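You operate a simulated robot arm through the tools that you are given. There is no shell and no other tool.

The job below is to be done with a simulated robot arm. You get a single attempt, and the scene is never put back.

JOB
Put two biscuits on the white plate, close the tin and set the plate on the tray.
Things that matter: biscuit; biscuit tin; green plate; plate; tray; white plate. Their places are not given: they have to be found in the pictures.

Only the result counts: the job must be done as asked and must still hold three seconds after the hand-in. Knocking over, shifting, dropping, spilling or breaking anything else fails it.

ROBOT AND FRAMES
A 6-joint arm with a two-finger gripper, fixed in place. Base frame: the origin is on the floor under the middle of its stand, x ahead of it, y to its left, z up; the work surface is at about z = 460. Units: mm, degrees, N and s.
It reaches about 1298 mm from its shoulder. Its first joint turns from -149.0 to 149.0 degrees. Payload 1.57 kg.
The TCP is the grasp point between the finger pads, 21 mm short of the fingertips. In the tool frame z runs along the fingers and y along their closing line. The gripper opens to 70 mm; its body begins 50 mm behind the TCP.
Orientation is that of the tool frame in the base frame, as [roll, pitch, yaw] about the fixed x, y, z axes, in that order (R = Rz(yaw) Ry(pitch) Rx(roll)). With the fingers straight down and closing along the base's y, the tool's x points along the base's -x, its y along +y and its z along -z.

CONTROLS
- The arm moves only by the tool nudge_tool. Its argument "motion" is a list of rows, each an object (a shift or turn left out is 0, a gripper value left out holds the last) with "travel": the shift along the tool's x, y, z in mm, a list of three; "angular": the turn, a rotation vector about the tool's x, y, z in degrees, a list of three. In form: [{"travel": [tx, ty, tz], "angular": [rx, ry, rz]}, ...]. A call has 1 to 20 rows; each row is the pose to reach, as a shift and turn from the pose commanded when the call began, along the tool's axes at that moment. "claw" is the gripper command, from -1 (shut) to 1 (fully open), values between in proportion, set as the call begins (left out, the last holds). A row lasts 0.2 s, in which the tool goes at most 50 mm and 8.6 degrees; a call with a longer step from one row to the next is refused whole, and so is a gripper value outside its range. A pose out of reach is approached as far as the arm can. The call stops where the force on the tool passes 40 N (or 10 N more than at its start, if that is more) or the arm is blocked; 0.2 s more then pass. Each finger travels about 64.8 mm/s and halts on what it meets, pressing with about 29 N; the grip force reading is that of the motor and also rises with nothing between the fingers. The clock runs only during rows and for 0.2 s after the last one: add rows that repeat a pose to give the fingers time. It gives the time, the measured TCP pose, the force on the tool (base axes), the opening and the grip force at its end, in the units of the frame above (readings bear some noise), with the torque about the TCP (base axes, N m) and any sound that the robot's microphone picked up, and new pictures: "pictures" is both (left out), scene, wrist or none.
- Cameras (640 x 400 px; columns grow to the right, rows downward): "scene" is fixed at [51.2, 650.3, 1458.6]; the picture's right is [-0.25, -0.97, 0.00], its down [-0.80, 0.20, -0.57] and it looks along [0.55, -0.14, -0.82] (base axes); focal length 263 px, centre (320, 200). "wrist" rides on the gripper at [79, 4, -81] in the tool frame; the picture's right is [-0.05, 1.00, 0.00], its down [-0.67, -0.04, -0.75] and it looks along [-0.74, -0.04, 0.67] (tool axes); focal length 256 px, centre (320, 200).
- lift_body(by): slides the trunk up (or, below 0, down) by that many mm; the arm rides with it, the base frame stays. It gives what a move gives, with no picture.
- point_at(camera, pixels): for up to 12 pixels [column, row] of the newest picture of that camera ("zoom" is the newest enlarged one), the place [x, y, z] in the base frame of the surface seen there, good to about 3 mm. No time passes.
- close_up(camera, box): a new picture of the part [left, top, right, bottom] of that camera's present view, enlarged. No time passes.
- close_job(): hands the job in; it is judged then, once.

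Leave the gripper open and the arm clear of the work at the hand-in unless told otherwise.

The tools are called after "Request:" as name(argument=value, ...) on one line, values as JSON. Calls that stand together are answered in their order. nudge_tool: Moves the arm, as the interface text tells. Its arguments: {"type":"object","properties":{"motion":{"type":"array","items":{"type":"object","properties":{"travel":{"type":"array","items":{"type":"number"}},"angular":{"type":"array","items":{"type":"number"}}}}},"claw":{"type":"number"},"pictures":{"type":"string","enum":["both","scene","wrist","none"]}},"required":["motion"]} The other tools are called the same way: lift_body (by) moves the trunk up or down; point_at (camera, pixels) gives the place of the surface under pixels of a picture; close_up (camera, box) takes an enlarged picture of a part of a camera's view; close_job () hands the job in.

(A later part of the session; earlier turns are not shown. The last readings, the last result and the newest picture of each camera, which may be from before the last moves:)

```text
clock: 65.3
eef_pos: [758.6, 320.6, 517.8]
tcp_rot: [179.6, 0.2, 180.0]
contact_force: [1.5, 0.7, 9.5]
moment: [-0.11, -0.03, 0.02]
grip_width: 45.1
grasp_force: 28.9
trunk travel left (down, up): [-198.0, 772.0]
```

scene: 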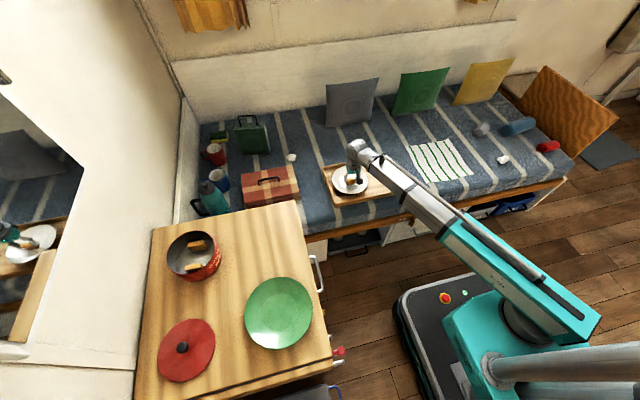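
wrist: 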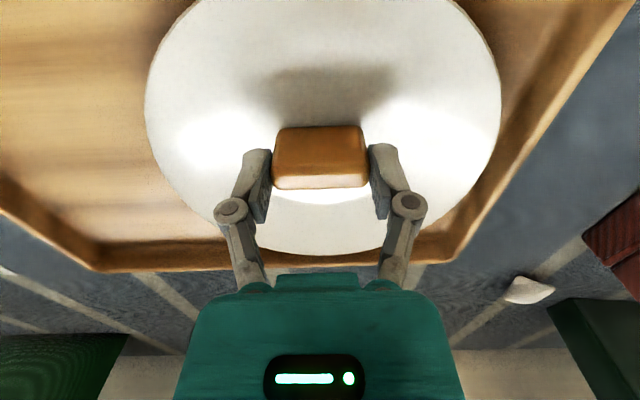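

Firm contact now (9.5 N). I'll relieve by 0.8 mm, then open slowly by a small amount.

Request:
lift_body(by=0.8)

Request:
nudge_tool(motion=[{"travel": [0, 0, 0]}, {"travel": [0, 0, 0]}, {"travel": [0, 0, 0]}], claw=0.5)

Request:
close_up(camera="wrist", box=[200, 60, 440, 260])

```text
clock: 65.8
eef_pos: [758.5, 320.5, 517.6]
tcp_rot: [179.6, 0.0, 180.0]
contact_force: [1.1, 1.1, 2.9]
moment: [-0.06, -0.03, 0.01]
grip_width: 44.8
grasp_force: 29.1
trunk travel left (down, up): [-199.0, 771.0]
```

```text
clock: 66.6
eef_pos: [758.5, 320.5, 517.6]
tcp_rot: [179.6, 0.0, 180.0]
contact_force: [0.0, -0.1, -0.4]
moment: [0.0, -0.02, 0.01]
grip_width: 52.4
grasp_force: 0.1
trunk travel left (down, up): [-199.0, 771.0]
```

scene: 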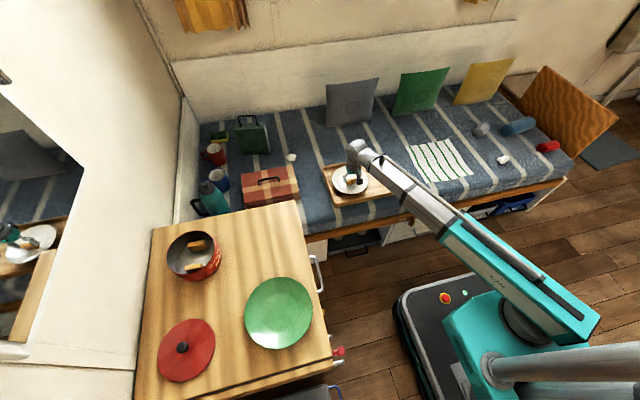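
wrist: 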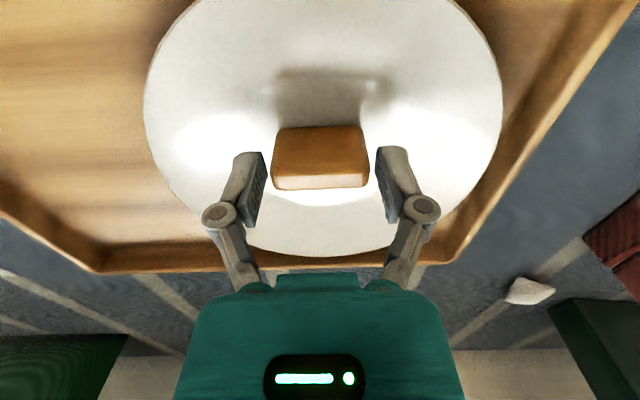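

```text
2.00 times, centred on (320, 160) of wrist
```

zoom: 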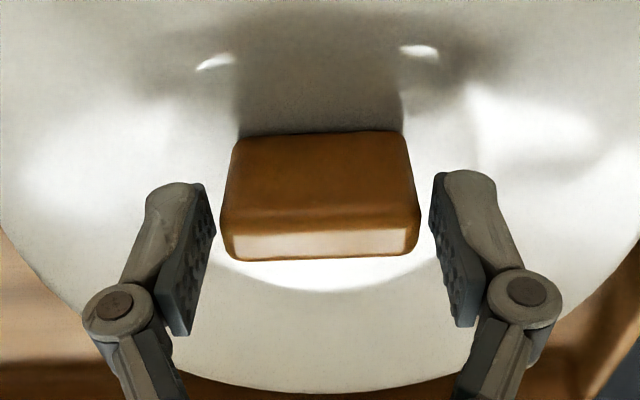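

The first biscuit stands freely on the plate. I'll open to 56 mm and rise straight up.

Request:
nudge_tool(motion=[{"travel": [0, 0, 0]}, {"travel": [0, 0, 0]}], claw=0.6, pictures="none")

Request:
lift_body(by=365)

Request:
nudge_tool(motion=[{"travel": [0, 0, 0]}], pictures="both")

Request:
close_up(camera="scene", box=[325, 155, 385, 200])

```text
clock: 67.2
eef_pos: [757.7, 320.6, 517.9]
tcp_rot: [179.6, 0.0, 180.0]
contact_force: [0.1, 0.3, -0.4]
moment: [-0.02, -0.03, -0.02]
grip_width: 55.9
grasp_force: 0.1
trunk travel left (down, up): [-199.0, 771.0]
```

```text
clock: 70.7
eef_pos: [757.9, 322.2, 882.1]
tcp_rot: [179.7, -0.1, -179.9]
contact_force: [0.5, -0.6, 0.0]
moment: [-0.03, 0.02, 0.02]
grip_width: 56.0
grasp_force: 0.0
trunk travel left (down, up): [-564.0, 406.0]
```

```text
clock: 71.1
eef_pos: [758.7, 319.9, 883.0]
tcp_rot: [179.7, 0.1, 179.9]
contact_force: [-0.8, -0.6, -0.3]
moment: [-0.03, 0.0, 0.0]
grip_width: 56.0
grasp_force: 0.0
trunk travel left (down, up): [-564.0, 406.0]
```

scene: 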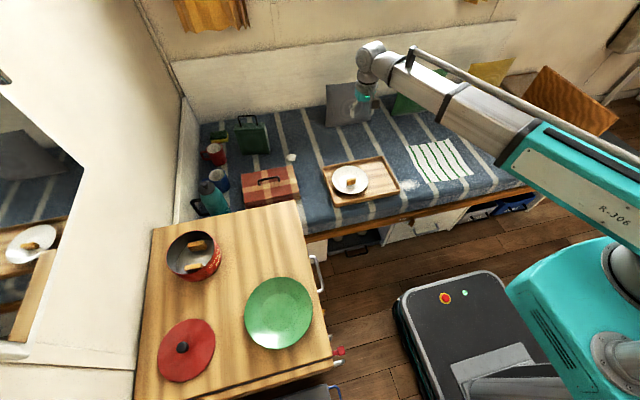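
wrist: 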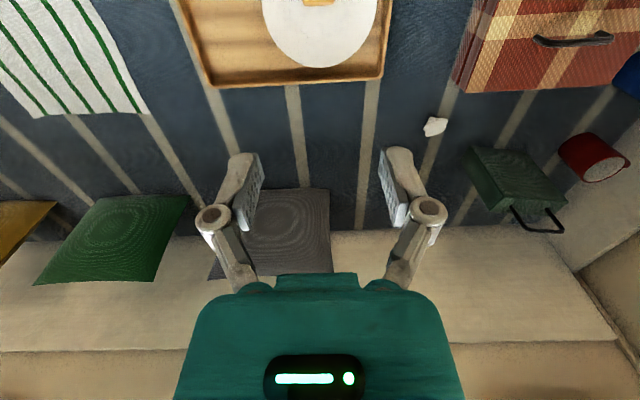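

```text
8.89 times, centred on (355, 178) of scene
```

zoom: 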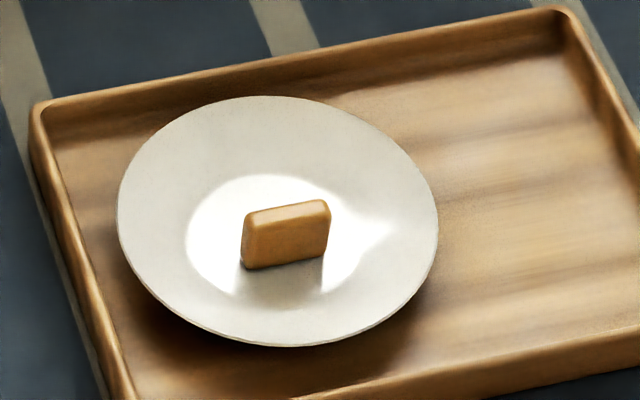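

The first biscuit stands stably on the plate. Now the second one, the high-x biscuit. I'll return to above the tin, TCP target (441, 913.5), with the opening at 52 mm for wall clearance.

Request:
nudge_tool(motion=[{"travel": [8, 14, 0]}, {"travel": [25, 45, 0]}, {"travel": [47, 87, 0]}, {"travel": [69, 129, 0]}, {"travel": [91, 171, 0]}, {"travel": [113, 213, 0]}, {"travel": [135, 255, 0]}, {"travel": [157, 297, 0]}, {"travel": [179, 339, 0]}, {"travel": [201, 381, 0]}, {"travel": [223, 423, 0]}, {"travel": [245, 465, 0]}, {"travel": [267, 505, 0]}, {"travel": [287, 540, 0]}, {"travel": [303, 568, 0]}, {"travel": [312, 586, 0]}, {"travel": [317.5, 593.5, 0]}, {"travel": [317.5, 593.5, 0]}], claw=0.5)

```text
clock: 74.9
eef_pos: [440.8, 915.2, 882.7]
tcp_rot: [179.6, 0.0, -180.0]
contact_force: [-0.7, 0.6, 0.6]
moment: [0.02, 0.0, 0.0]
grip_width: 52.5
grasp_force: 0.0
out of reach, approached as far as the arm can: row 4, 5, 6, 7, 8, 9, 10, 12, 13, 14, 15, 16, 17, 18
trunk travel left (down, up): [-564.0, 406.0]
```

scene: 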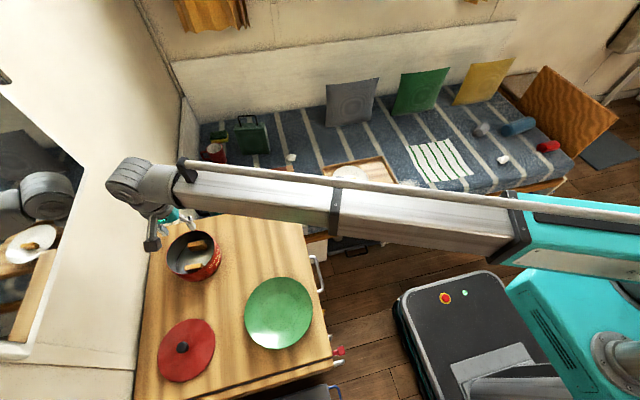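
wrist: 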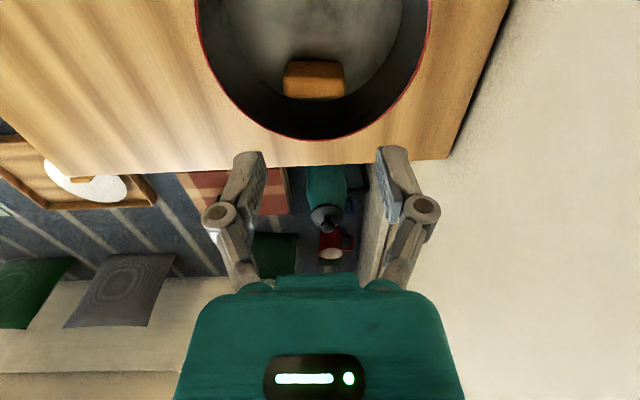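

I'll measure the biscuit now from this view.

Request:
close_up(camera="wrist", box=[230, 20, 400, 140])

```text
3.33 times, centred on (315, 80) of wrist
```

zoom: 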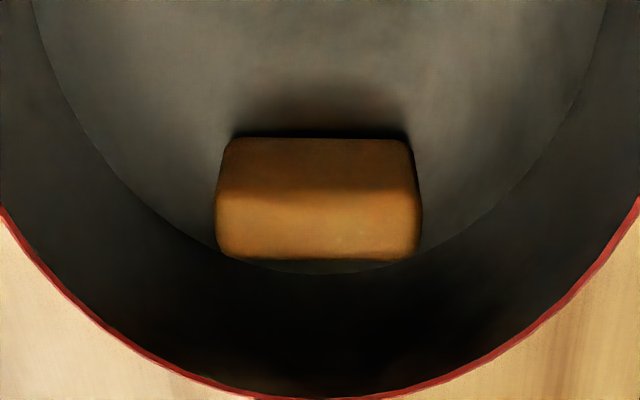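

Request:
point_at(camera="zoom", pixels=[[318, 205], [318, 250], [225, 230], [412, 230], [225, 245], [412, 245], [318, 160], [318, 192], [270, 225], [370, 225], [220, 210], [417, 210]])

```text
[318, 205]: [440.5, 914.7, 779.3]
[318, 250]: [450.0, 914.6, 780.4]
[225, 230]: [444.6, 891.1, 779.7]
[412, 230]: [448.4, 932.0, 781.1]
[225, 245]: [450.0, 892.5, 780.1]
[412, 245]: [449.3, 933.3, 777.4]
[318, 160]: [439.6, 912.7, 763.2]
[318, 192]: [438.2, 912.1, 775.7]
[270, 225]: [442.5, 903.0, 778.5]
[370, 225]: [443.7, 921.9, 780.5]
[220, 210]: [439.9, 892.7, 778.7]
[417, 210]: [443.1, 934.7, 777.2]
```

Biscuit: x 438.5–450, y 891–934.5 (centre 913). I'll shift by (+1, −1.5) and lower 50 mm to just above the rim.

Request:
nudge_tool(motion=[{"travel": [-1, -1.5, 0]}, {"travel": [-1, -1.5, 0]}], pictures="none")

Request:
lift_body(by=-65)

Request:
nudge_tool(motion=[{"travel": [0, 0, 0]}], pictures="wrist")

Request:
close_up(camera="wrist", box=[180, 40, 460, 260])

```text
clock: 75.5
eef_pos: [442.0, 914.4, 882.5]
tcp_rot: [179.6, 0.1, -180.0]
contact_force: [0.3, -0.2, 0.5]
moment: [0.01, 0.0, -0.02]
grip_width: 52.6
grasp_force: 0.0
trunk travel left (down, up): [-564.0, 406.0]
```

```text
clock: 76.6
eef_pos: [442.3, 912.5, 817.2]
tcp_rot: [179.6, 0.1, 180.0]
contact_force: [0.0, -0.5, -0.6]
moment: [0.01, -0.02, 0.03]
grip_width: 52.6
grasp_force: 0.2
trunk travel left (down, up): [-499.0, 471.0]
```

```text
clock: 77.0
eef_pos: [441.5, 912.8, 817.6]
tcp_rot: [179.6, 0.0, -180.0]
contact_force: [-0.5, 0.4, -0.1]
moment: [-0.03, 0.0, 0.0]
grip_width: 52.6
grasp_force: 0.1
trunk travel left (down, up): [-499.0, 471.0]
```

wrist: 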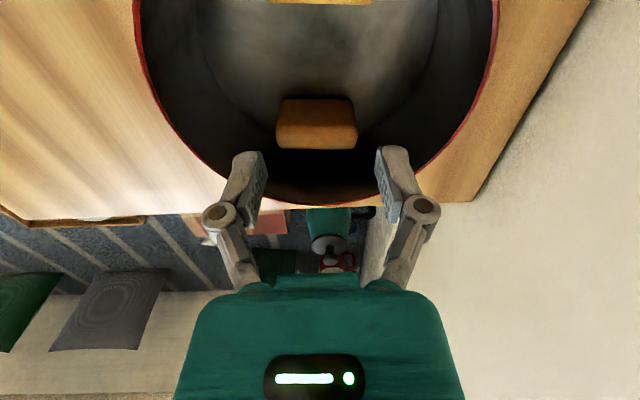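

```text
1.82 times, centred on (320, 150) of wrist
```

zoom: 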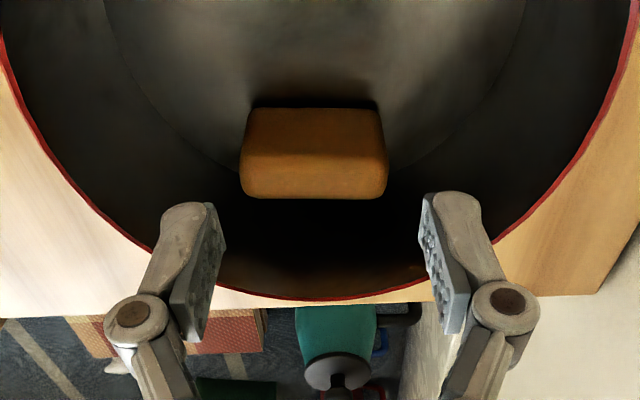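

The tips are at rim level, with about 6–8 mm to the tin wall on each side. I'll lower in two steps to z≈784, watching the forces.

Request:
lift_body(by=-17)

Request:
lift_body(by=-17)

Request:
nudge_tool(motion=[{"travel": [0, 0, 0]}], pictures="wrist")

Request:
close_up(camera="wrist", box=[180, 60, 460, 280])

```text
clock: 77.6
eef_pos: [441.4, 913.5, 799.9]
tcp_rot: [179.6, 0.1, 180.0]
contact_force: [-0.1, -0.8, 0.0]
moment: [-0.01, -0.01, -0.01]
grip_width: 52.8
grasp_force: 0.1
trunk travel left (down, up): [-482.0, 488.0]
```

```text
clock: 78.2
eef_pos: [441.2, 914.6, 782.5]
tcp_rot: [179.5, 0.1, 179.9]
contact_force: [-0.5, 0.5, -0.2]
moment: [-0.01, 0.01, 0.01]
grip_width: 52.5
grasp_force: 0.1
trunk travel left (down, up): [-465.0, 505.0]
```

```text
clock: 78.7
eef_pos: [442.1, 913.0, 783.5]
tcp_rot: [179.6, 0.0, -180.0]
contact_force: [0.6, -0.2, 0.8]
moment: [-0.01, 0.03, -0.02]
grip_width: 52.3
grasp_force: 0.1
trunk travel left (down, up): [-465.0, 505.0]
```

wrist: 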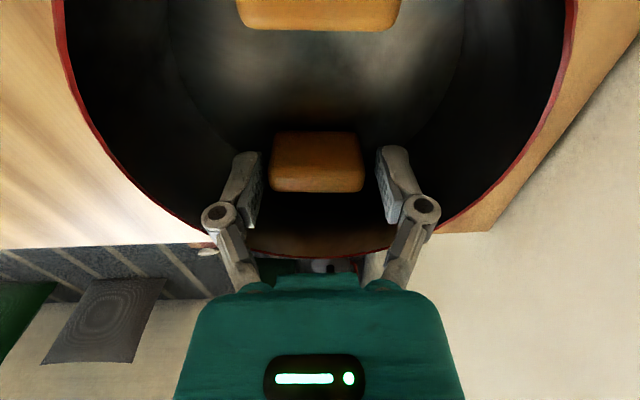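

```text
1.82 times, centred on (320, 170) of wrist
```

zoom: 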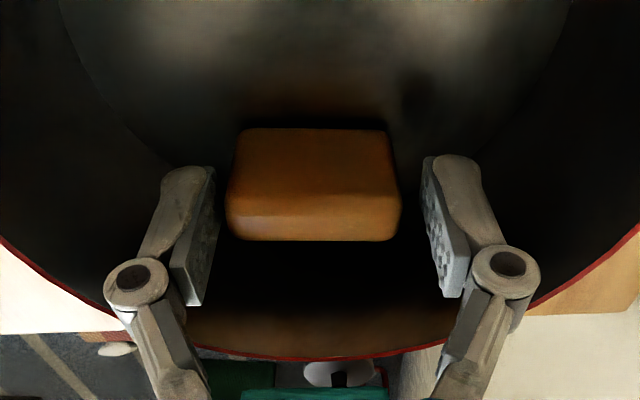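

There's no contact. The gaps are 13 px on the left and 23 px on the right, so I'll shift 1 mm in −y and close.

Request:
nudge_tool(motion=[{"travel": [0, -1.2, 0]}, {"travel": [0, -1.2, 0]}], pictures="none")

Request:
nudge_tool(motion=[{"travel": [0, 0, 0]}, {"travel": [0, 0, 0]}, {"travel": [0, 0, 0]}, {"travel": [0, 0, 0]}], claw=-1, pictures="wrist")

```text
clock: 79.2
eef_pos: [441.6, 913.7, 783.0]
tcp_rot: [179.5, 0.1, 180.0]
contact_force: [0.1, -0.5, 0.0]
moment: [0.0, -0.04, -0.03]
grip_width: 52.5
grasp_force: 0.1
trunk travel left (down, up): [-465.0, 505.0]
```

```text
clock: 80.2
eef_pos: [441.3, 912.4, 783.5]
tcp_rot: [179.6, 0.0, 180.0]
contact_force: [-0.8, -0.2, 1.8]
moment: [0.0, 0.0, 0.03]
grip_width: 45.4
grasp_force: 29.6
trunk travel left (down, up): [-465.0, 505.0]
```

wrist: 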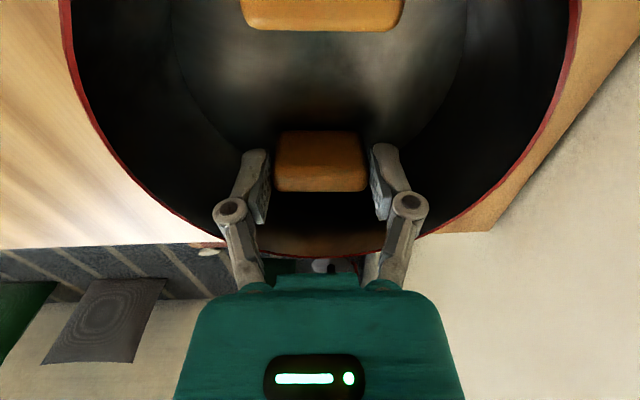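

The second biscuit is gripped at 45.4 mm. Lifting 100 mm.

Request:
lift_body(by=100)

Request:
nudge_tool(motion=[{"travel": [0, 0, 0]}])

```text
clock: 81.6
eef_pos: [441.2, 912.0, 882.7]
tcp_rot: [179.6, 0.0, 179.9]
contact_force: [0.8, -0.1, -0.8]
moment: [-0.03, 0.03, -0.01]
grip_width: 44.7
grasp_force: 28.8
trunk travel left (down, up): [-565.0, 405.0]
```

```text
clock: 82.0
eef_pos: [441.6, 912.5, 883.4]
tcp_rot: [179.5, 0.0, 179.8]
contact_force: [0.3, 0.2, 0.3]
moment: [0.01, -0.03, -0.02]
grip_width: 44.9
grasp_force: 29.1
trunk travel left (down, up): [-565.0, 405.0]
```

scene: 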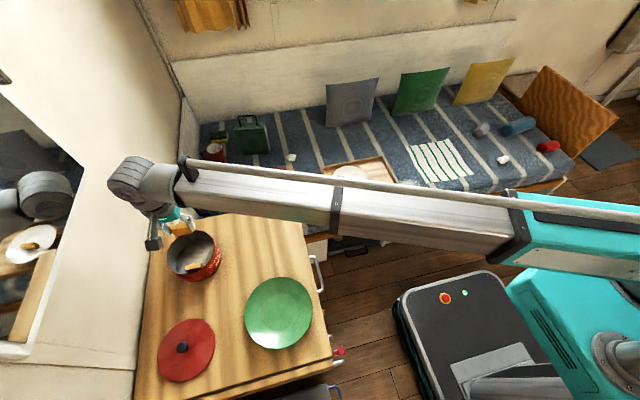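
wrist: 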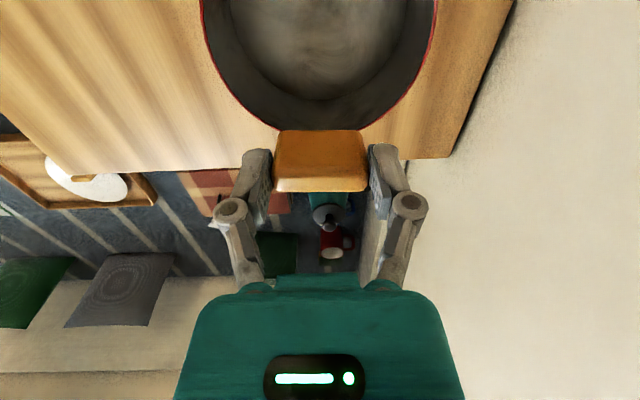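

Held well. Carrying it to above the plate, TCP target (787, 321), which puts it beside the first biscuit (x≈757) with a 20 mm gap.

Request:
nudge_tool(motion=[{"travel": [-8, -14, 0]}, {"travel": [-25, -42, 0]}, {"travel": [-47, -80, 0]}, {"travel": [-70, -119, 0]}, {"travel": [-93, -158, 0]}, {"travel": [-116, -197, 0]}, {"travel": [-139, -237, 0]}, {"travel": [-162, -277, 0]}, {"travel": [-185, -317, 0]}, {"travel": [-208, -356, 0]}, {"travel": [-231, -396, 0]}, {"travel": [-254, -436, 0]}, {"travel": [-277, -475, 0]}, {"travel": [-300, -514, 0]}, {"travel": [-320, -550, 0]}, {"travel": [-334, -575, 0]}, {"travel": [-342, -587, 0]}, {"travel": [-345.5, -591.5, 0]}, {"travel": [-345.5, -591.5, 0]}])

```text
clock: 86.0
eef_pos: [789.8, 321.8, 883.6]
tcp_rot: [179.6, 0.0, 180.0]
contact_force: [0.0, 0.1, 0.6]
moment: [0.0, 0.0, 0.03]
grip_width: 44.4
grasp_force: 29.1
out of reach, approached as far as the arm can: row 10, 12, 13, 14, 15, 16, 17, 18, 19
trunk travel left (down, up): [-565.0, 405.0]
```

scene: 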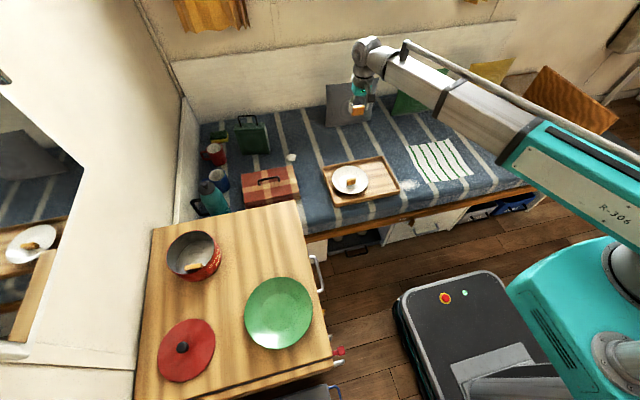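
wrist: 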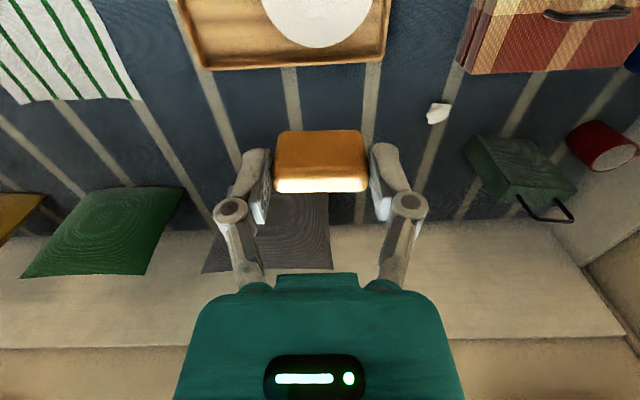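

At x≈789, so I'll shift −3 mm in x, then lower 335 mm and check.

Request:
nudge_tool(motion=[{"travel": [3, -0.5, 0]}, {"travel": [3, -0.5, 0]}], pictures="none")

Request:
lift_body(by=-325)

Request:
nudge_tool(motion=[{"travel": [0, 0, 0]}])

Request:
close_up(camera="scene", box=[320, 145, 390, 200])

Request:
close_up(camera="wrist", box=[180, 20, 460, 240])

```text
clock: 86.6
eef_pos: [786.1, 322.0, 883.2]
tcp_rot: [179.5, 0.1, 180.0]
contact_force: [-0.2, 0.1, -0.5]
moment: [-0.01, 0.0, 0.0]
grip_width: 44.8
grasp_force: 29.1
trunk travel left (down, up): [-565.0, 405.0]
```

```text
clock: 89.8
eef_pos: [786.6, 321.1, 557.8]
tcp_rot: [179.7, 0.0, -179.9]
contact_force: [0.3, -0.4, -0.6]
moment: [0.01, 0.02, -0.01]
grip_width: 44.9
grasp_force: 29.3
trunk travel left (down, up): [-240.0, 730.0]
```

```text
clock: 90.2
eef_pos: [785.9, 322.7, 557.9]
tcp_rot: [179.6, 0.1, -180.0]
contact_force: [-0.3, 0.9, -0.1]
moment: [0.04, -0.02, -0.02]
grip_width: 44.6
grasp_force: 29.2
trunk travel left (down, up): [-240.0, 730.0]
```

scene: 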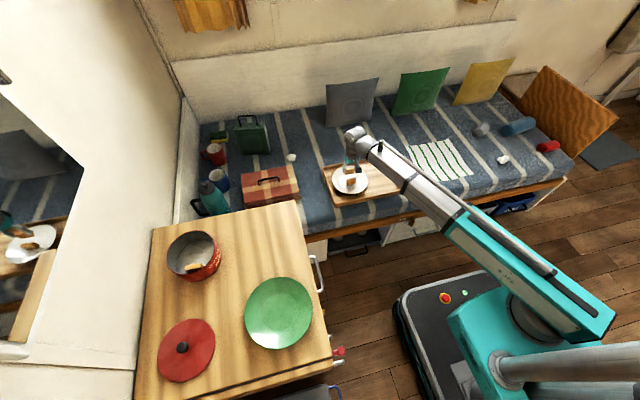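
wrist: 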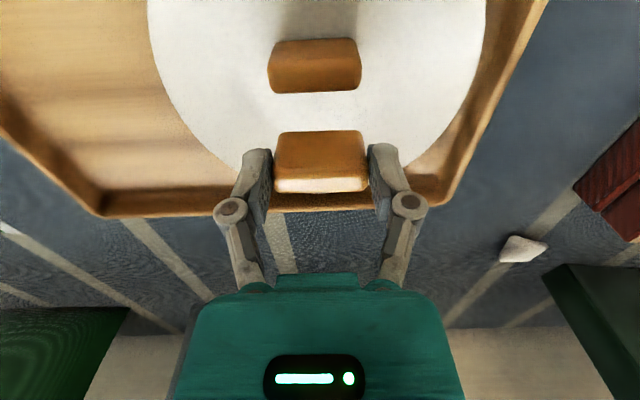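

```text
7.27 times, centred on (355, 172) of scene
```

zoom: 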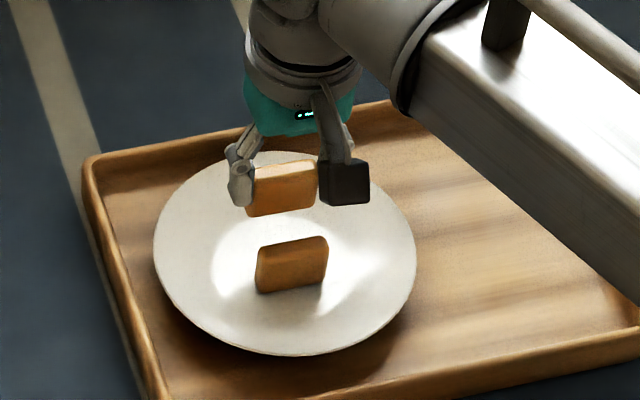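

```text
1.82 times, centred on (320, 130) of wrist
```

zoom: 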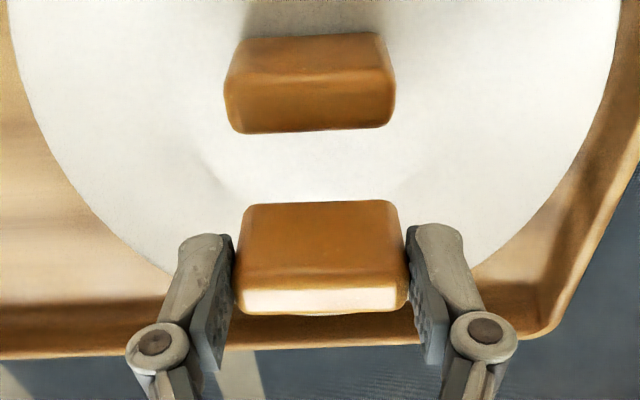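

Good separation. I'll lower 36 mm to z≈522, then step down to contact.

Request:
lift_body(by=-36)

Request:
lift_body(by=-2)

Request:
lift_body(by=-1)

Request:
lift_body(by=-1)

```text
clock: 91.0
eef_pos: [786.0, 322.2, 522.2]
tcp_rot: [179.6, 0.0, -180.0]
contact_force: [-0.6, -0.7, 0.6]
moment: [-0.02, -0.01, 0.01]
grip_width: 44.5
grasp_force: 29.4
trunk travel left (down, up): [-204.0, 766.0]
```

```text
clock: 91.5
eef_pos: [784.7, 322.4, 519.8]
tcp_rot: [179.6, 0.0, -180.0]
contact_force: [0.0, -0.3, 0.1]
moment: [0.02, 0.0, 0.0]
grip_width: 44.5
grasp_force: 29.1
trunk travel left (down, up): [-202.0, 768.0]
```

```text
clock: 92.0
eef_pos: [787.2, 322.0, 519.9]
tcp_rot: [179.6, 0.1, -180.0]
contact_force: [-0.8, 1.5, 0.4]
moment: [-0.03, 0.01, -0.01]
grip_width: 44.5
grasp_force: 29.6
trunk travel left (down, up): [-201.0, 769.0]
```

```text
clock: 92.5
eef_pos: [786.4, 322.4, 517.6]
tcp_rot: [179.7, 0.1, 179.9]
contact_force: [0.5, 0.4, 3.0]
moment: [-0.09, -0.02, 0.02]
grip_width: 44.4
grasp_force: 29.3
trunk travel left (down, up): [-200.0, 770.0]
```

Contact (Fz ≈ +3 N, torque −0.09). I'll open gently to release.

Request:
nudge_tool(motion=[{"travel": [0, 0, 0]}, {"travel": [0, 0, 0]}, {"travel": [0, 0, 0]}], claw=0.5, pictures="wrist")

Request:
close_up(camera="wrist", box=[180, 20, 460, 240])

```text
clock: 93.3
eef_pos: [786.7, 321.6, 517.9]
tcp_rot: [179.5, 0.0, 180.0]
contact_force: [-0.2, 0.5, 0.3]
moment: [-0.01, -0.03, 0.04]
grip_width: 52.4
grasp_force: 0.0
trunk travel left (down, up): [-200.0, 770.0]
```

wrist: 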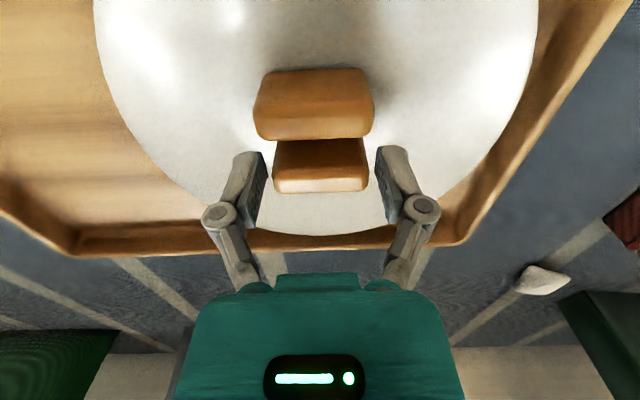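

```text
1.82 times, centred on (320, 130) of wrist
```

zoom: 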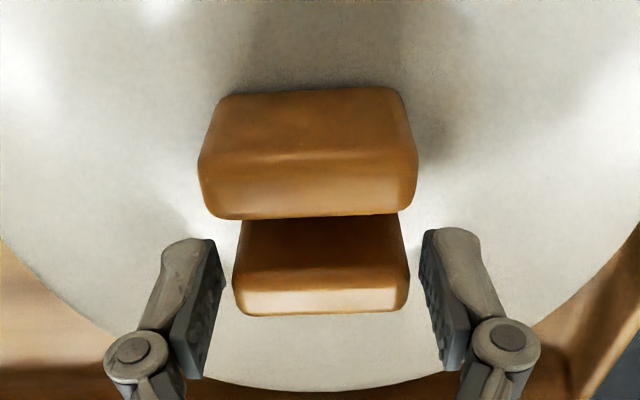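

Both biscuits stand on the plate. I'll open to 56 mm and rise straight up.

Request:
nudge_tool(motion=[{"travel": [0, 0, 0]}, {"travel": [0, 0, 0]}], claw=0.6, pictures="none")

Request:
lift_body(by=370)

Request:
nudge_tool(motion=[{"travel": [0, 0, 0]}], pictures="scene")

Request:
close_up(camera="scene", box=[310, 140, 420, 215])

```text
clock: 93.9
eef_pos: [786.1, 322.9, 517.9]
tcp_rot: [179.6, -0.1, -179.9]
contact_force: [-0.4, 0.8, -0.2]
moment: [-0.01, -0.03, 0.04]
grip_width: 56.0
grasp_force: 0.1
trunk travel left (down, up): [-200.0, 770.0]
```

```text
clock: 97.5
eef_pos: [786.4, 321.7, 888.2]
tcp_rot: [179.6, 0.0, 179.9]
contact_force: [-0.6, 1.2, -0.9]
moment: [0.02, -0.02, 0.02]
grip_width: 55.9
grasp_force: 0.1
trunk travel left (down, up): [-570.0, 400.0]
```

```text
clock: 97.9
eef_pos: [786.0, 321.6, 888.1]
tcp_rot: [179.6, 0.1, 180.0]
contact_force: [0.3, 0.3, 0.4]
moment: [0.02, -0.02, 0.0]
grip_width: 56.0
grasp_force: 0.1
trunk travel left (down, up): [-570.0, 400.0]
```

scene: 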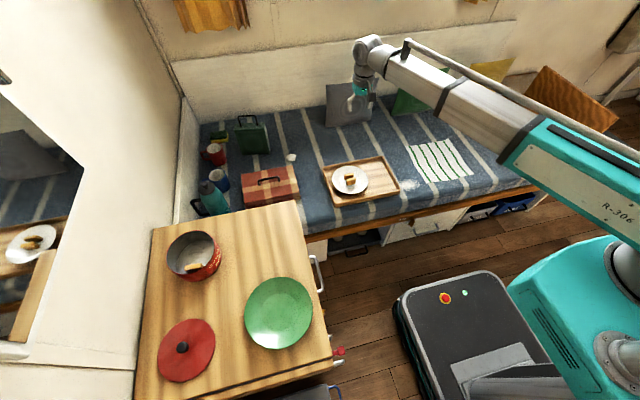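

```text
5.33 times, centred on (365, 178) of scene
```

zoom: 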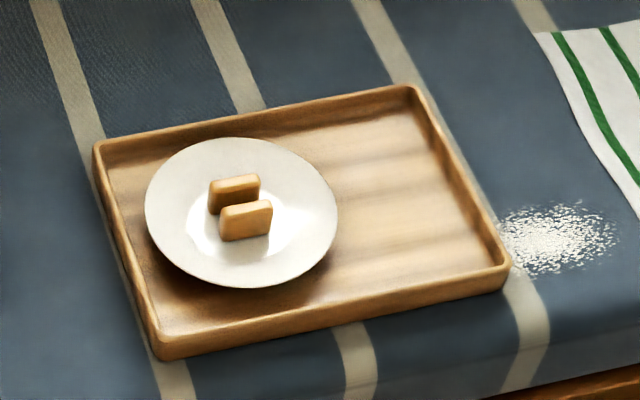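

Plate on tray with two standing biscuits: done. Now the lid, at (185, 350) in the scene. I'll enlarge and measure its disk and knob.

Request:
close_up(camera="scene", box=[145, 310, 225, 390])

```text
5.00 times, centred on (185, 350) of scene
```

zoom: 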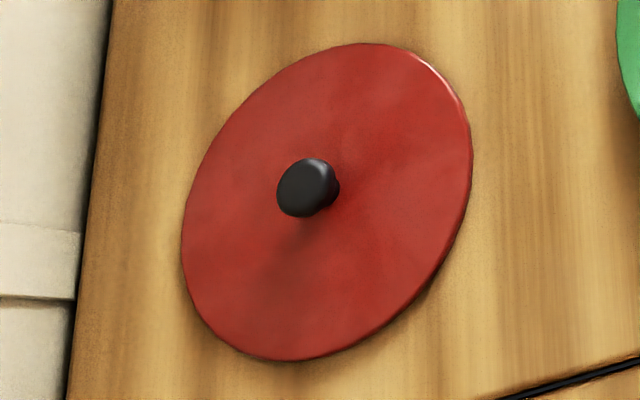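

Request:
point_at(camera="zoom", pixels=[[305, 185], [295, 185], [318, 180], [305, 170], [300, 210], [325, 205], [186, 230], [468, 130], [370, 48], [280, 357], [330, 240], [420, 280]])

Request:
point_at(camera="zoom", pixels=[[240, 130], [390, 320], [440, 80], [200, 330], [230, 200], [400, 150], [340, 100], [280, 300], [278, 190], [335, 185], [310, 160], [335, 195]])

```text
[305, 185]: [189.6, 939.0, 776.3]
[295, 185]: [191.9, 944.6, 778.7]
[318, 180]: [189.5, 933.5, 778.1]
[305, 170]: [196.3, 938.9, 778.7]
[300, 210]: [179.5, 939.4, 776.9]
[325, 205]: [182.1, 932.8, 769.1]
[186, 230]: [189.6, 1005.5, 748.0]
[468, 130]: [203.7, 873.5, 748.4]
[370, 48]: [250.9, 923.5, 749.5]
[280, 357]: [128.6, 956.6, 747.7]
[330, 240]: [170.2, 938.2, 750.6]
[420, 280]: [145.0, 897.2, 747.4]
```

```text
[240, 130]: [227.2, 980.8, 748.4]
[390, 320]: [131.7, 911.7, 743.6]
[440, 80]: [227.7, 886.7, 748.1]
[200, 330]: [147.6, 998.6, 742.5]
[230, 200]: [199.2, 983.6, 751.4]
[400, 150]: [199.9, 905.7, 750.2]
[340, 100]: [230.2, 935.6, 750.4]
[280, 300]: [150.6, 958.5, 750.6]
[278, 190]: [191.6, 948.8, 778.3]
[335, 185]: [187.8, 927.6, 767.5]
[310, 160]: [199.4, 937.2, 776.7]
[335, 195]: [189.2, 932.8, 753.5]
```

Lid: centre ≈ (190, 939), radius ≈ 65, top z≈749. Knob: centre ≈ (189.5, 939), about 21 mm wide, top z≈778. I'll check how near the left wall is before reaching in.

Request:
point_at(camera="scene", pixels=[[60, 290], [100, 250], [130, 230], [110, 330], [20, 330], [90, 200], [150, 150], [120, 300], [60, 340], [10, 350], [130, 280], [80, 150]])

```text
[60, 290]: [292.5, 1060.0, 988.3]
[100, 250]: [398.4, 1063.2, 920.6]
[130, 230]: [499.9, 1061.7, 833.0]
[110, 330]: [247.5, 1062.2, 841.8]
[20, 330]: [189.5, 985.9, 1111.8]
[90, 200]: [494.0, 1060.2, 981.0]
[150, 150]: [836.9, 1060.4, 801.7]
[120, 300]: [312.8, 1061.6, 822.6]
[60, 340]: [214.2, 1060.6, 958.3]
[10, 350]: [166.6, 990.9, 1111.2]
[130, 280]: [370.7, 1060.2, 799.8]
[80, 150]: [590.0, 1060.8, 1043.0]
```

The wall is at y≈1061, but a ledge sticks out to y≈986 at z≈1111 near x 166–190, close to where the wrist would pass. I'll look at it closely.

Request:
close_up(camera="scene", box=[0, 230, 140, 400])

```text
2.35 times, centred on (70, 315) of scene
```

zoom: 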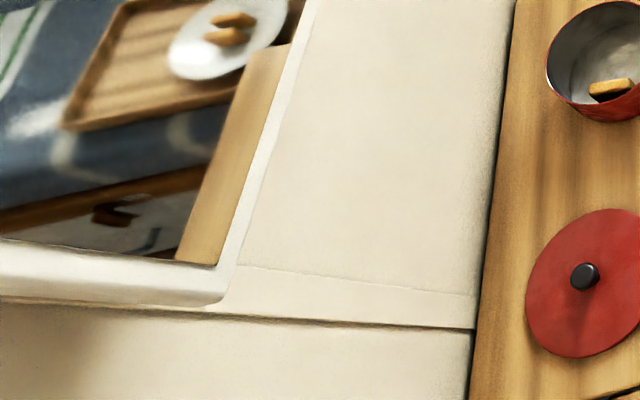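

Request:
point_at(camera="zoom", pixels=[[210, 285], [225, 290], [150, 290], [60, 285], [20, 280], [215, 265], [240, 240], [290, 80], [235, 300], [150, 305], [5, 290], [100, 258]])

```text
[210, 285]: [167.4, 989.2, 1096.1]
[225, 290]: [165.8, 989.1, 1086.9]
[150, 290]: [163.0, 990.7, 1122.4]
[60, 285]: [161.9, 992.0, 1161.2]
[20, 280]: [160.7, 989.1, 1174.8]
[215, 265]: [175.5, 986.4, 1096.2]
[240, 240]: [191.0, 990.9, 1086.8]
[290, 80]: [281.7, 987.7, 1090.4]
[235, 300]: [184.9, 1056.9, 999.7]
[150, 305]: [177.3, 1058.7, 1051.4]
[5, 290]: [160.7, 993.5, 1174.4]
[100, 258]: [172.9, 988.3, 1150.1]
```

A wall cabinet starts at z≈1086 for y>988. To keep the wrist clear near the lid I'll stay lower there (TCP ≤ 835). First I travel to (75, 900, 888), safely in front of the cabinet, to view the lid with the wrist camera.

Request:
nudge_tool(motion=[{"travel": [12, 8, 0]}, {"travel": [45, 30, 0]}, {"travel": [80, 60, 0]}, {"travel": [115, 92, 0]}, {"travel": [150, 124, 0]}, {"travel": [185, 156, 0]}, {"travel": [220, 188, 0]}, {"travel": [255, 220, 0]}, {"travel": [290, 252, 0]}, {"travel": [325, 284, 0]}, {"travel": [360, 316, 0]}, {"travel": [395, 348, 0]}, {"travel": [430, 380, 0]}, {"travel": [465, 412, 0]}, {"travel": [500, 440, 0]}, {"travel": [530, 462, 0]}, {"travel": [545, 470, 0]}, {"travel": [545, 470, 0]}], claw=0.2, pictures="scene")

```text
clock: 101.7
eef_pos: [241.0, 792.1, 889.2]
tcp_rot: [179.6, 0.1, -180.0]
contact_force: [-0.2, -0.5, 0.1]
moment: [-0.05, -0.01, 0.04]
grip_width: 42.1
grasp_force: 0.0
out of reach, approached as far as the arm can: row 17, 18
trunk travel left (down, up): [-570.0, 400.0]
```

scene: 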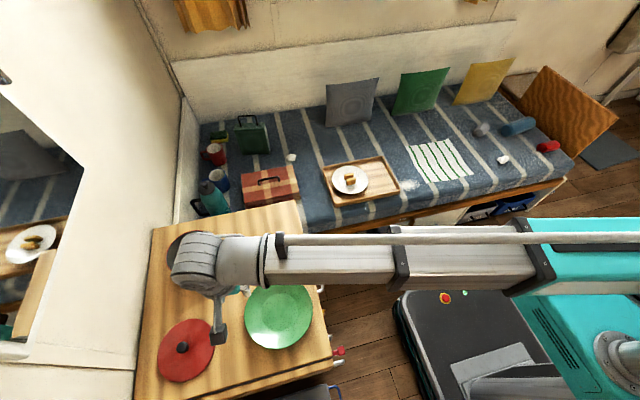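

I'll measure the wrist housing here to know how far it sticks out past the TCP.

Request:
point_at(camera="scene", pixels=[[175, 275], [180, 250], [195, 240], [200, 270], [225, 260], [240, 240], [205, 290], [280, 240], [215, 335]])

```text
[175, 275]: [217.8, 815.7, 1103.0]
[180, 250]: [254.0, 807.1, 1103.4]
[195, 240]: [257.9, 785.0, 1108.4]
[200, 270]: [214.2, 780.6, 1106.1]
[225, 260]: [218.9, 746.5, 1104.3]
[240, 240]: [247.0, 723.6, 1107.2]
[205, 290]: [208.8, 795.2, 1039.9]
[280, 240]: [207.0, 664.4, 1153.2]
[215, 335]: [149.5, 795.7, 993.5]
```

The housing reaches only about 35 mm past the TCP, with its top at TCP+219. Lower travel will clear the cabinet. Moving on to (75, 900) to view the lid.

Request:
nudge_tool(motion=[{"travel": [25, 16, 0]}, {"travel": [60, 39, 0]}, {"travel": [95, 62, 0]}, {"travel": [130, 85, 0]}, {"travel": [155, 101, 0]}, {"travel": [166, 108, 0]}, {"travel": [166, 108, 0]}])

Request:
close_up(camera="wrist", box=[220, 90, 420, 250])

```text
clock: 103.3
eef_pos: [75.8, 899.5, 887.5]
tcp_rot: [179.6, 0.1, 180.0]
contact_force: [0.1, -0.4, 0.6]
moment: [0.0, -0.01, -0.02]
grip_width: 42.1
grasp_force: 0.1
trunk travel left (down, up): [-570.0, 400.0]
```

scene: 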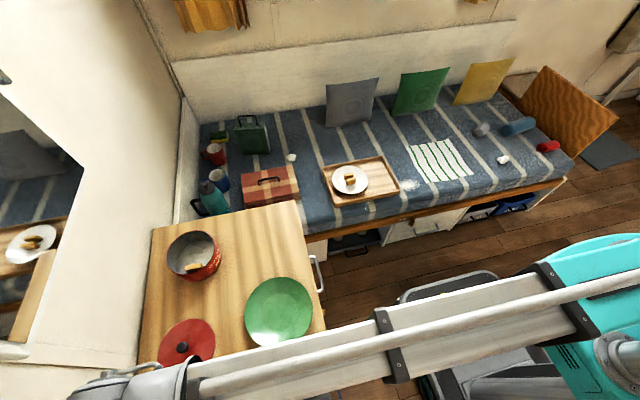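
wrist: 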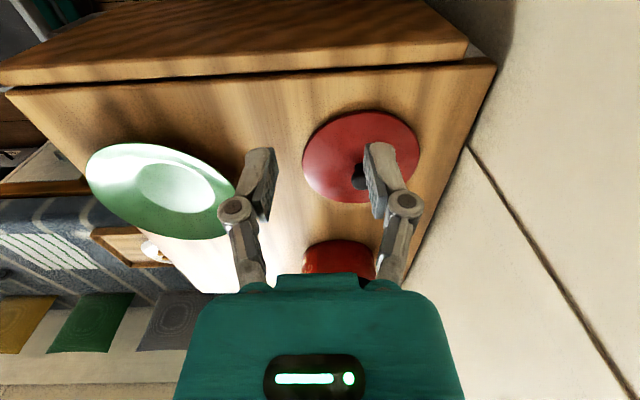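

```text
2.50 times, centred on (320, 170) of wrist
```

zoom: 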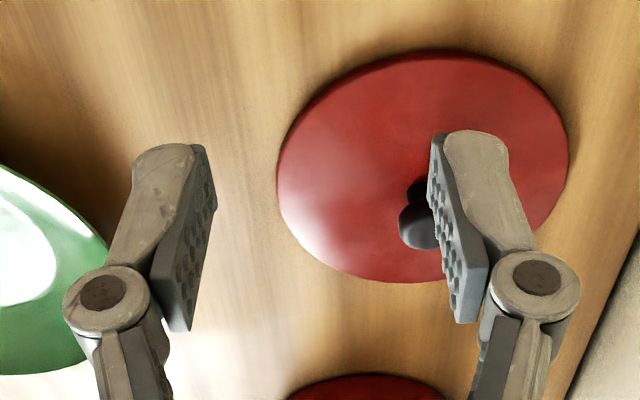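

The right finger hides the knob. I'll shift 38 mm in +y so the knob is seen between the fingers; at x=75 this is still outside the cabinet.

Request:
nudge_tool(motion=[{"travel": [0, 20, 0]}, {"travel": [0, 38, 0]}, {"travel": [0, 38, 0]}], pictures="wrist")

Request:
close_up(camera="wrist", box=[230, 100, 410, 230])

```text
clock: 104.1
eef_pos: [76.6, 936.5, 888.5]
tcp_rot: [179.6, 0.1, -180.0]
contact_force: [-0.1, -0.6, -0.3]
moment: [0.01, 0.03, 0.05]
grip_width: 42.1
grasp_force: 0.1
trunk travel left (down, up): [-570.0, 400.0]
```

wrist: 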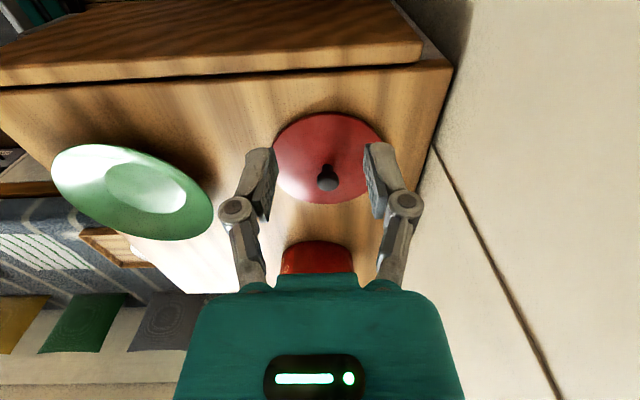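

```text
3.08 times, centred on (320, 165) of wrist
```

zoom: 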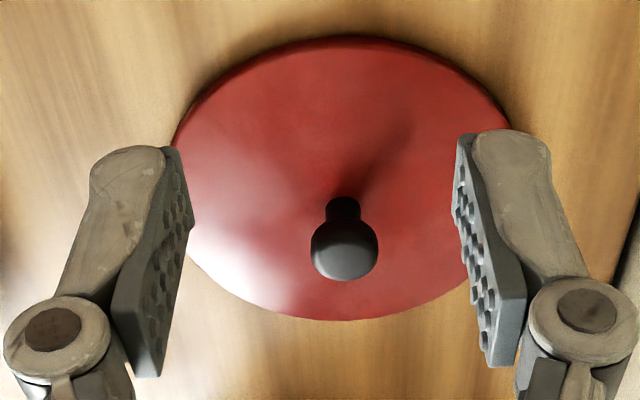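

Request:
point_at(camera="zoom", pixels=[[344, 250], [344, 278], [344, 222], [313, 250], [376, 250], [344, 265], [330, 250], [358, 250], [344, 205], [340, 40], [340, 316], [510, 110]])

Request:
point_at(camera="zoom", pixels=[[344, 260], [325, 265], [363, 265], [344, 235], [178, 130], [270, 60], [420, 58], [240, 295], [430, 300], [330, 200], [358, 200], [300, 310]])

```text
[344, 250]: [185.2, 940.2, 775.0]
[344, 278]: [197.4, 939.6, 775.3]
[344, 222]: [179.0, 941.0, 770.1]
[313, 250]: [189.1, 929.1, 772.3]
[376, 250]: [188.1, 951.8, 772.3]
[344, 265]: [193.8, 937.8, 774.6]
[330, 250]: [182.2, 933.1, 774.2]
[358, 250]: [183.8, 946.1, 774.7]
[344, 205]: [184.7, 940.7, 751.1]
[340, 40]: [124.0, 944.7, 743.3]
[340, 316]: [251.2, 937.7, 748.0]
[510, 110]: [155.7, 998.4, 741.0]
```

```text
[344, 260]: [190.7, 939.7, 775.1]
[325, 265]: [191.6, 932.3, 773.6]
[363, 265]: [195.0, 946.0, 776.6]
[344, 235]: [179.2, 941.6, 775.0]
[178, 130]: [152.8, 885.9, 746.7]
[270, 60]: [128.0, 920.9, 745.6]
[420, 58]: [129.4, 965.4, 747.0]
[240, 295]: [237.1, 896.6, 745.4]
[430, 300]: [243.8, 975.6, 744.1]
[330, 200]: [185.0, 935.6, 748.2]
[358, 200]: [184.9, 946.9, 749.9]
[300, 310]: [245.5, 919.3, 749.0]
```

Knob: x 179–199, y 929–951, centre (189, 940), top ≈775. Lid edge x 125–251. I'll lower the trunk 54 mm to stay below the cabinet, then move +x over the knob.

Request:
lift_body(by=-54)

Request:
nudge_tool(motion=[{"travel": [-30, 1, 0]}, {"travel": [-70, 2, 0]}, {"travel": [-100, 3, 0]}, {"travel": [-112.5, 3.3, 0]}, {"travel": [-112.5, 3.3, 0]}])

Request:
close_up(camera="wrist", box=[200, 40, 440, 240])

```text
clock: 105.1
eef_pos: [76.6, 936.5, 833.8]
tcp_rot: [179.6, 0.1, -180.0]
contact_force: [0.5, -0.4, 0.0]
moment: [0.01, 0.0, 0.01]
grip_width: 42.0
grasp_force: 0.0
trunk travel left (down, up): [-516.0, 454.0]
```

```text
clock: 106.3
eef_pos: [189.6, 939.6, 833.6]
tcp_rot: [179.6, 0.0, -180.0]
contact_force: [0.9, 0.2, -1.1]
moment: [-0.04, 0.0, 0.02]
grip_width: 41.8
grasp_force: 0.1
trunk travel left (down, up): [-516.0, 454.0]
```

scene: 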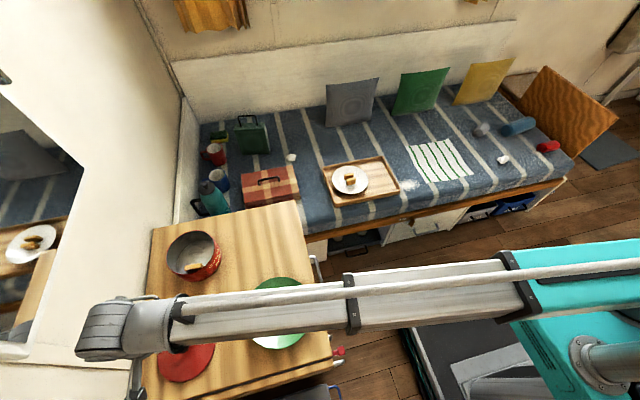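
wrist: 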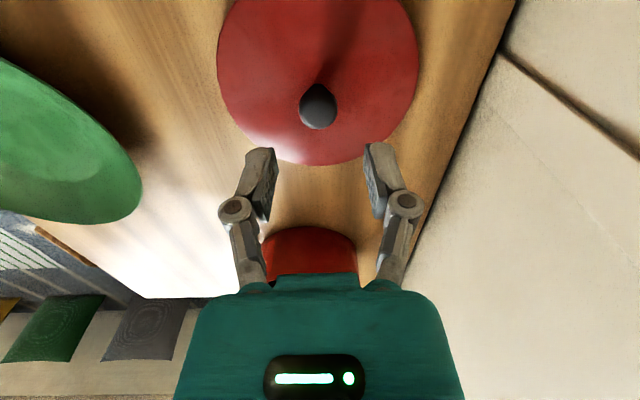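

```text
2.00 times, centred on (320, 140) of wrist
```

zoom: 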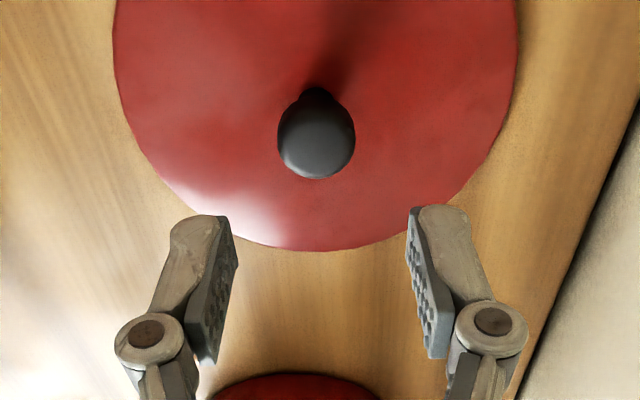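

The knob is between the fingers' line, at (318, 109) where (320, 113) was expected. I'll lower 45 mm, then check.

Request:
lift_body(by=-45)

Request:
nudge_tool(motion=[{"travel": [0, 0, 0]}], pictures="wrist")

Request:
close_up(camera="wrist", box=[200, 80, 440, 280])

```text
clock: 107.1
eef_pos: [190.3, 941.0, 789.1]
tcp_rot: [179.6, 0.0, 179.9]
contact_force: [-0.5, -0.1, -0.5]
moment: [-0.03, 0.01, 0.01]
grip_width: 42.0
grasp_force: 0.0
trunk travel left (down, up): [-471.0, 499.0]
```

```text
clock: 107.5
eef_pos: [188.7, 940.2, 790.6]
tcp_rot: [179.6, 0.0, -180.0]
contact_force: [0.0, -0.6, 0.8]
moment: [-0.01, 0.01, 0.02]
grip_width: 41.9
grasp_force: 0.0
trunk travel left (down, up): [-471.0, 499.0]
```

wrist: 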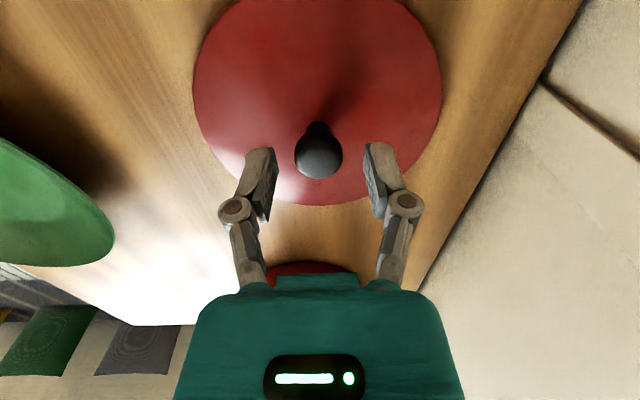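

```text
2.00 times, centred on (320, 180) of wrist
```

zoom: 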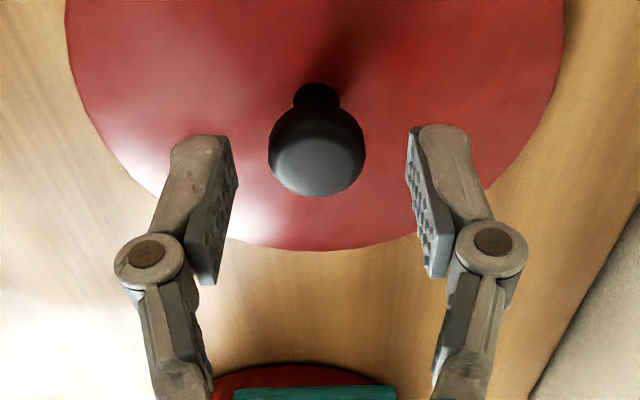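

Aligned. I'll lower 14 mm to TCP z≈775, so the tips are about 4 mm above the lid face, and look.

Request:
lift_body(by=-13)

Request:
nudge_tool(motion=[{"travel": [0, 0, 0]}], pictures="wrist")

Request:
close_up(camera="wrist", box=[200, 80, 440, 280])

```text
clock: 108.1
eef_pos: [188.9, 941.3, 775.4]
tcp_rot: [179.6, 0.0, 179.9]
contact_force: [-0.7, 0.0, 0.0]
moment: [0.05, 0.03, -0.01]
grip_width: 41.9
grasp_force: 0.0
trunk travel left (down, up): [-458.0, 512.0]
```

```text
clock: 108.5
eef_pos: [190.2, 940.1, 776.3]
tcp_rot: [179.6, 0.1, 180.0]
contact_force: [-0.7, -0.3, 0.3]
moment: [0.02, 0.0, -0.04]
grip_width: 41.7
grasp_force: 0.1
trunk travel left (down, up): [-458.0, 512.0]
```

wrist: 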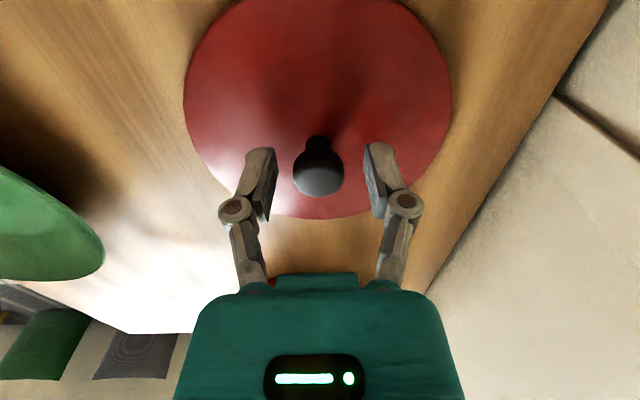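

```text
2.00 times, centred on (320, 180) of wrist
```

zoom: 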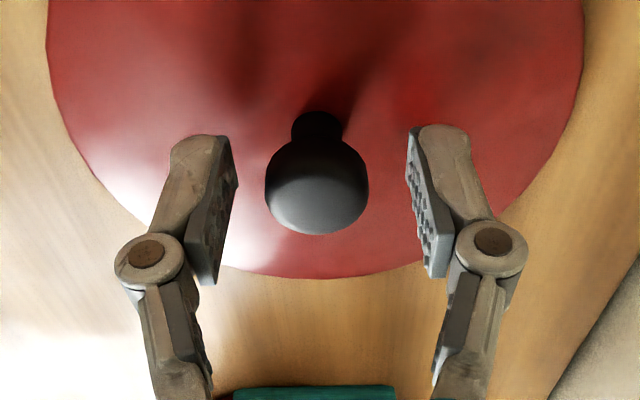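

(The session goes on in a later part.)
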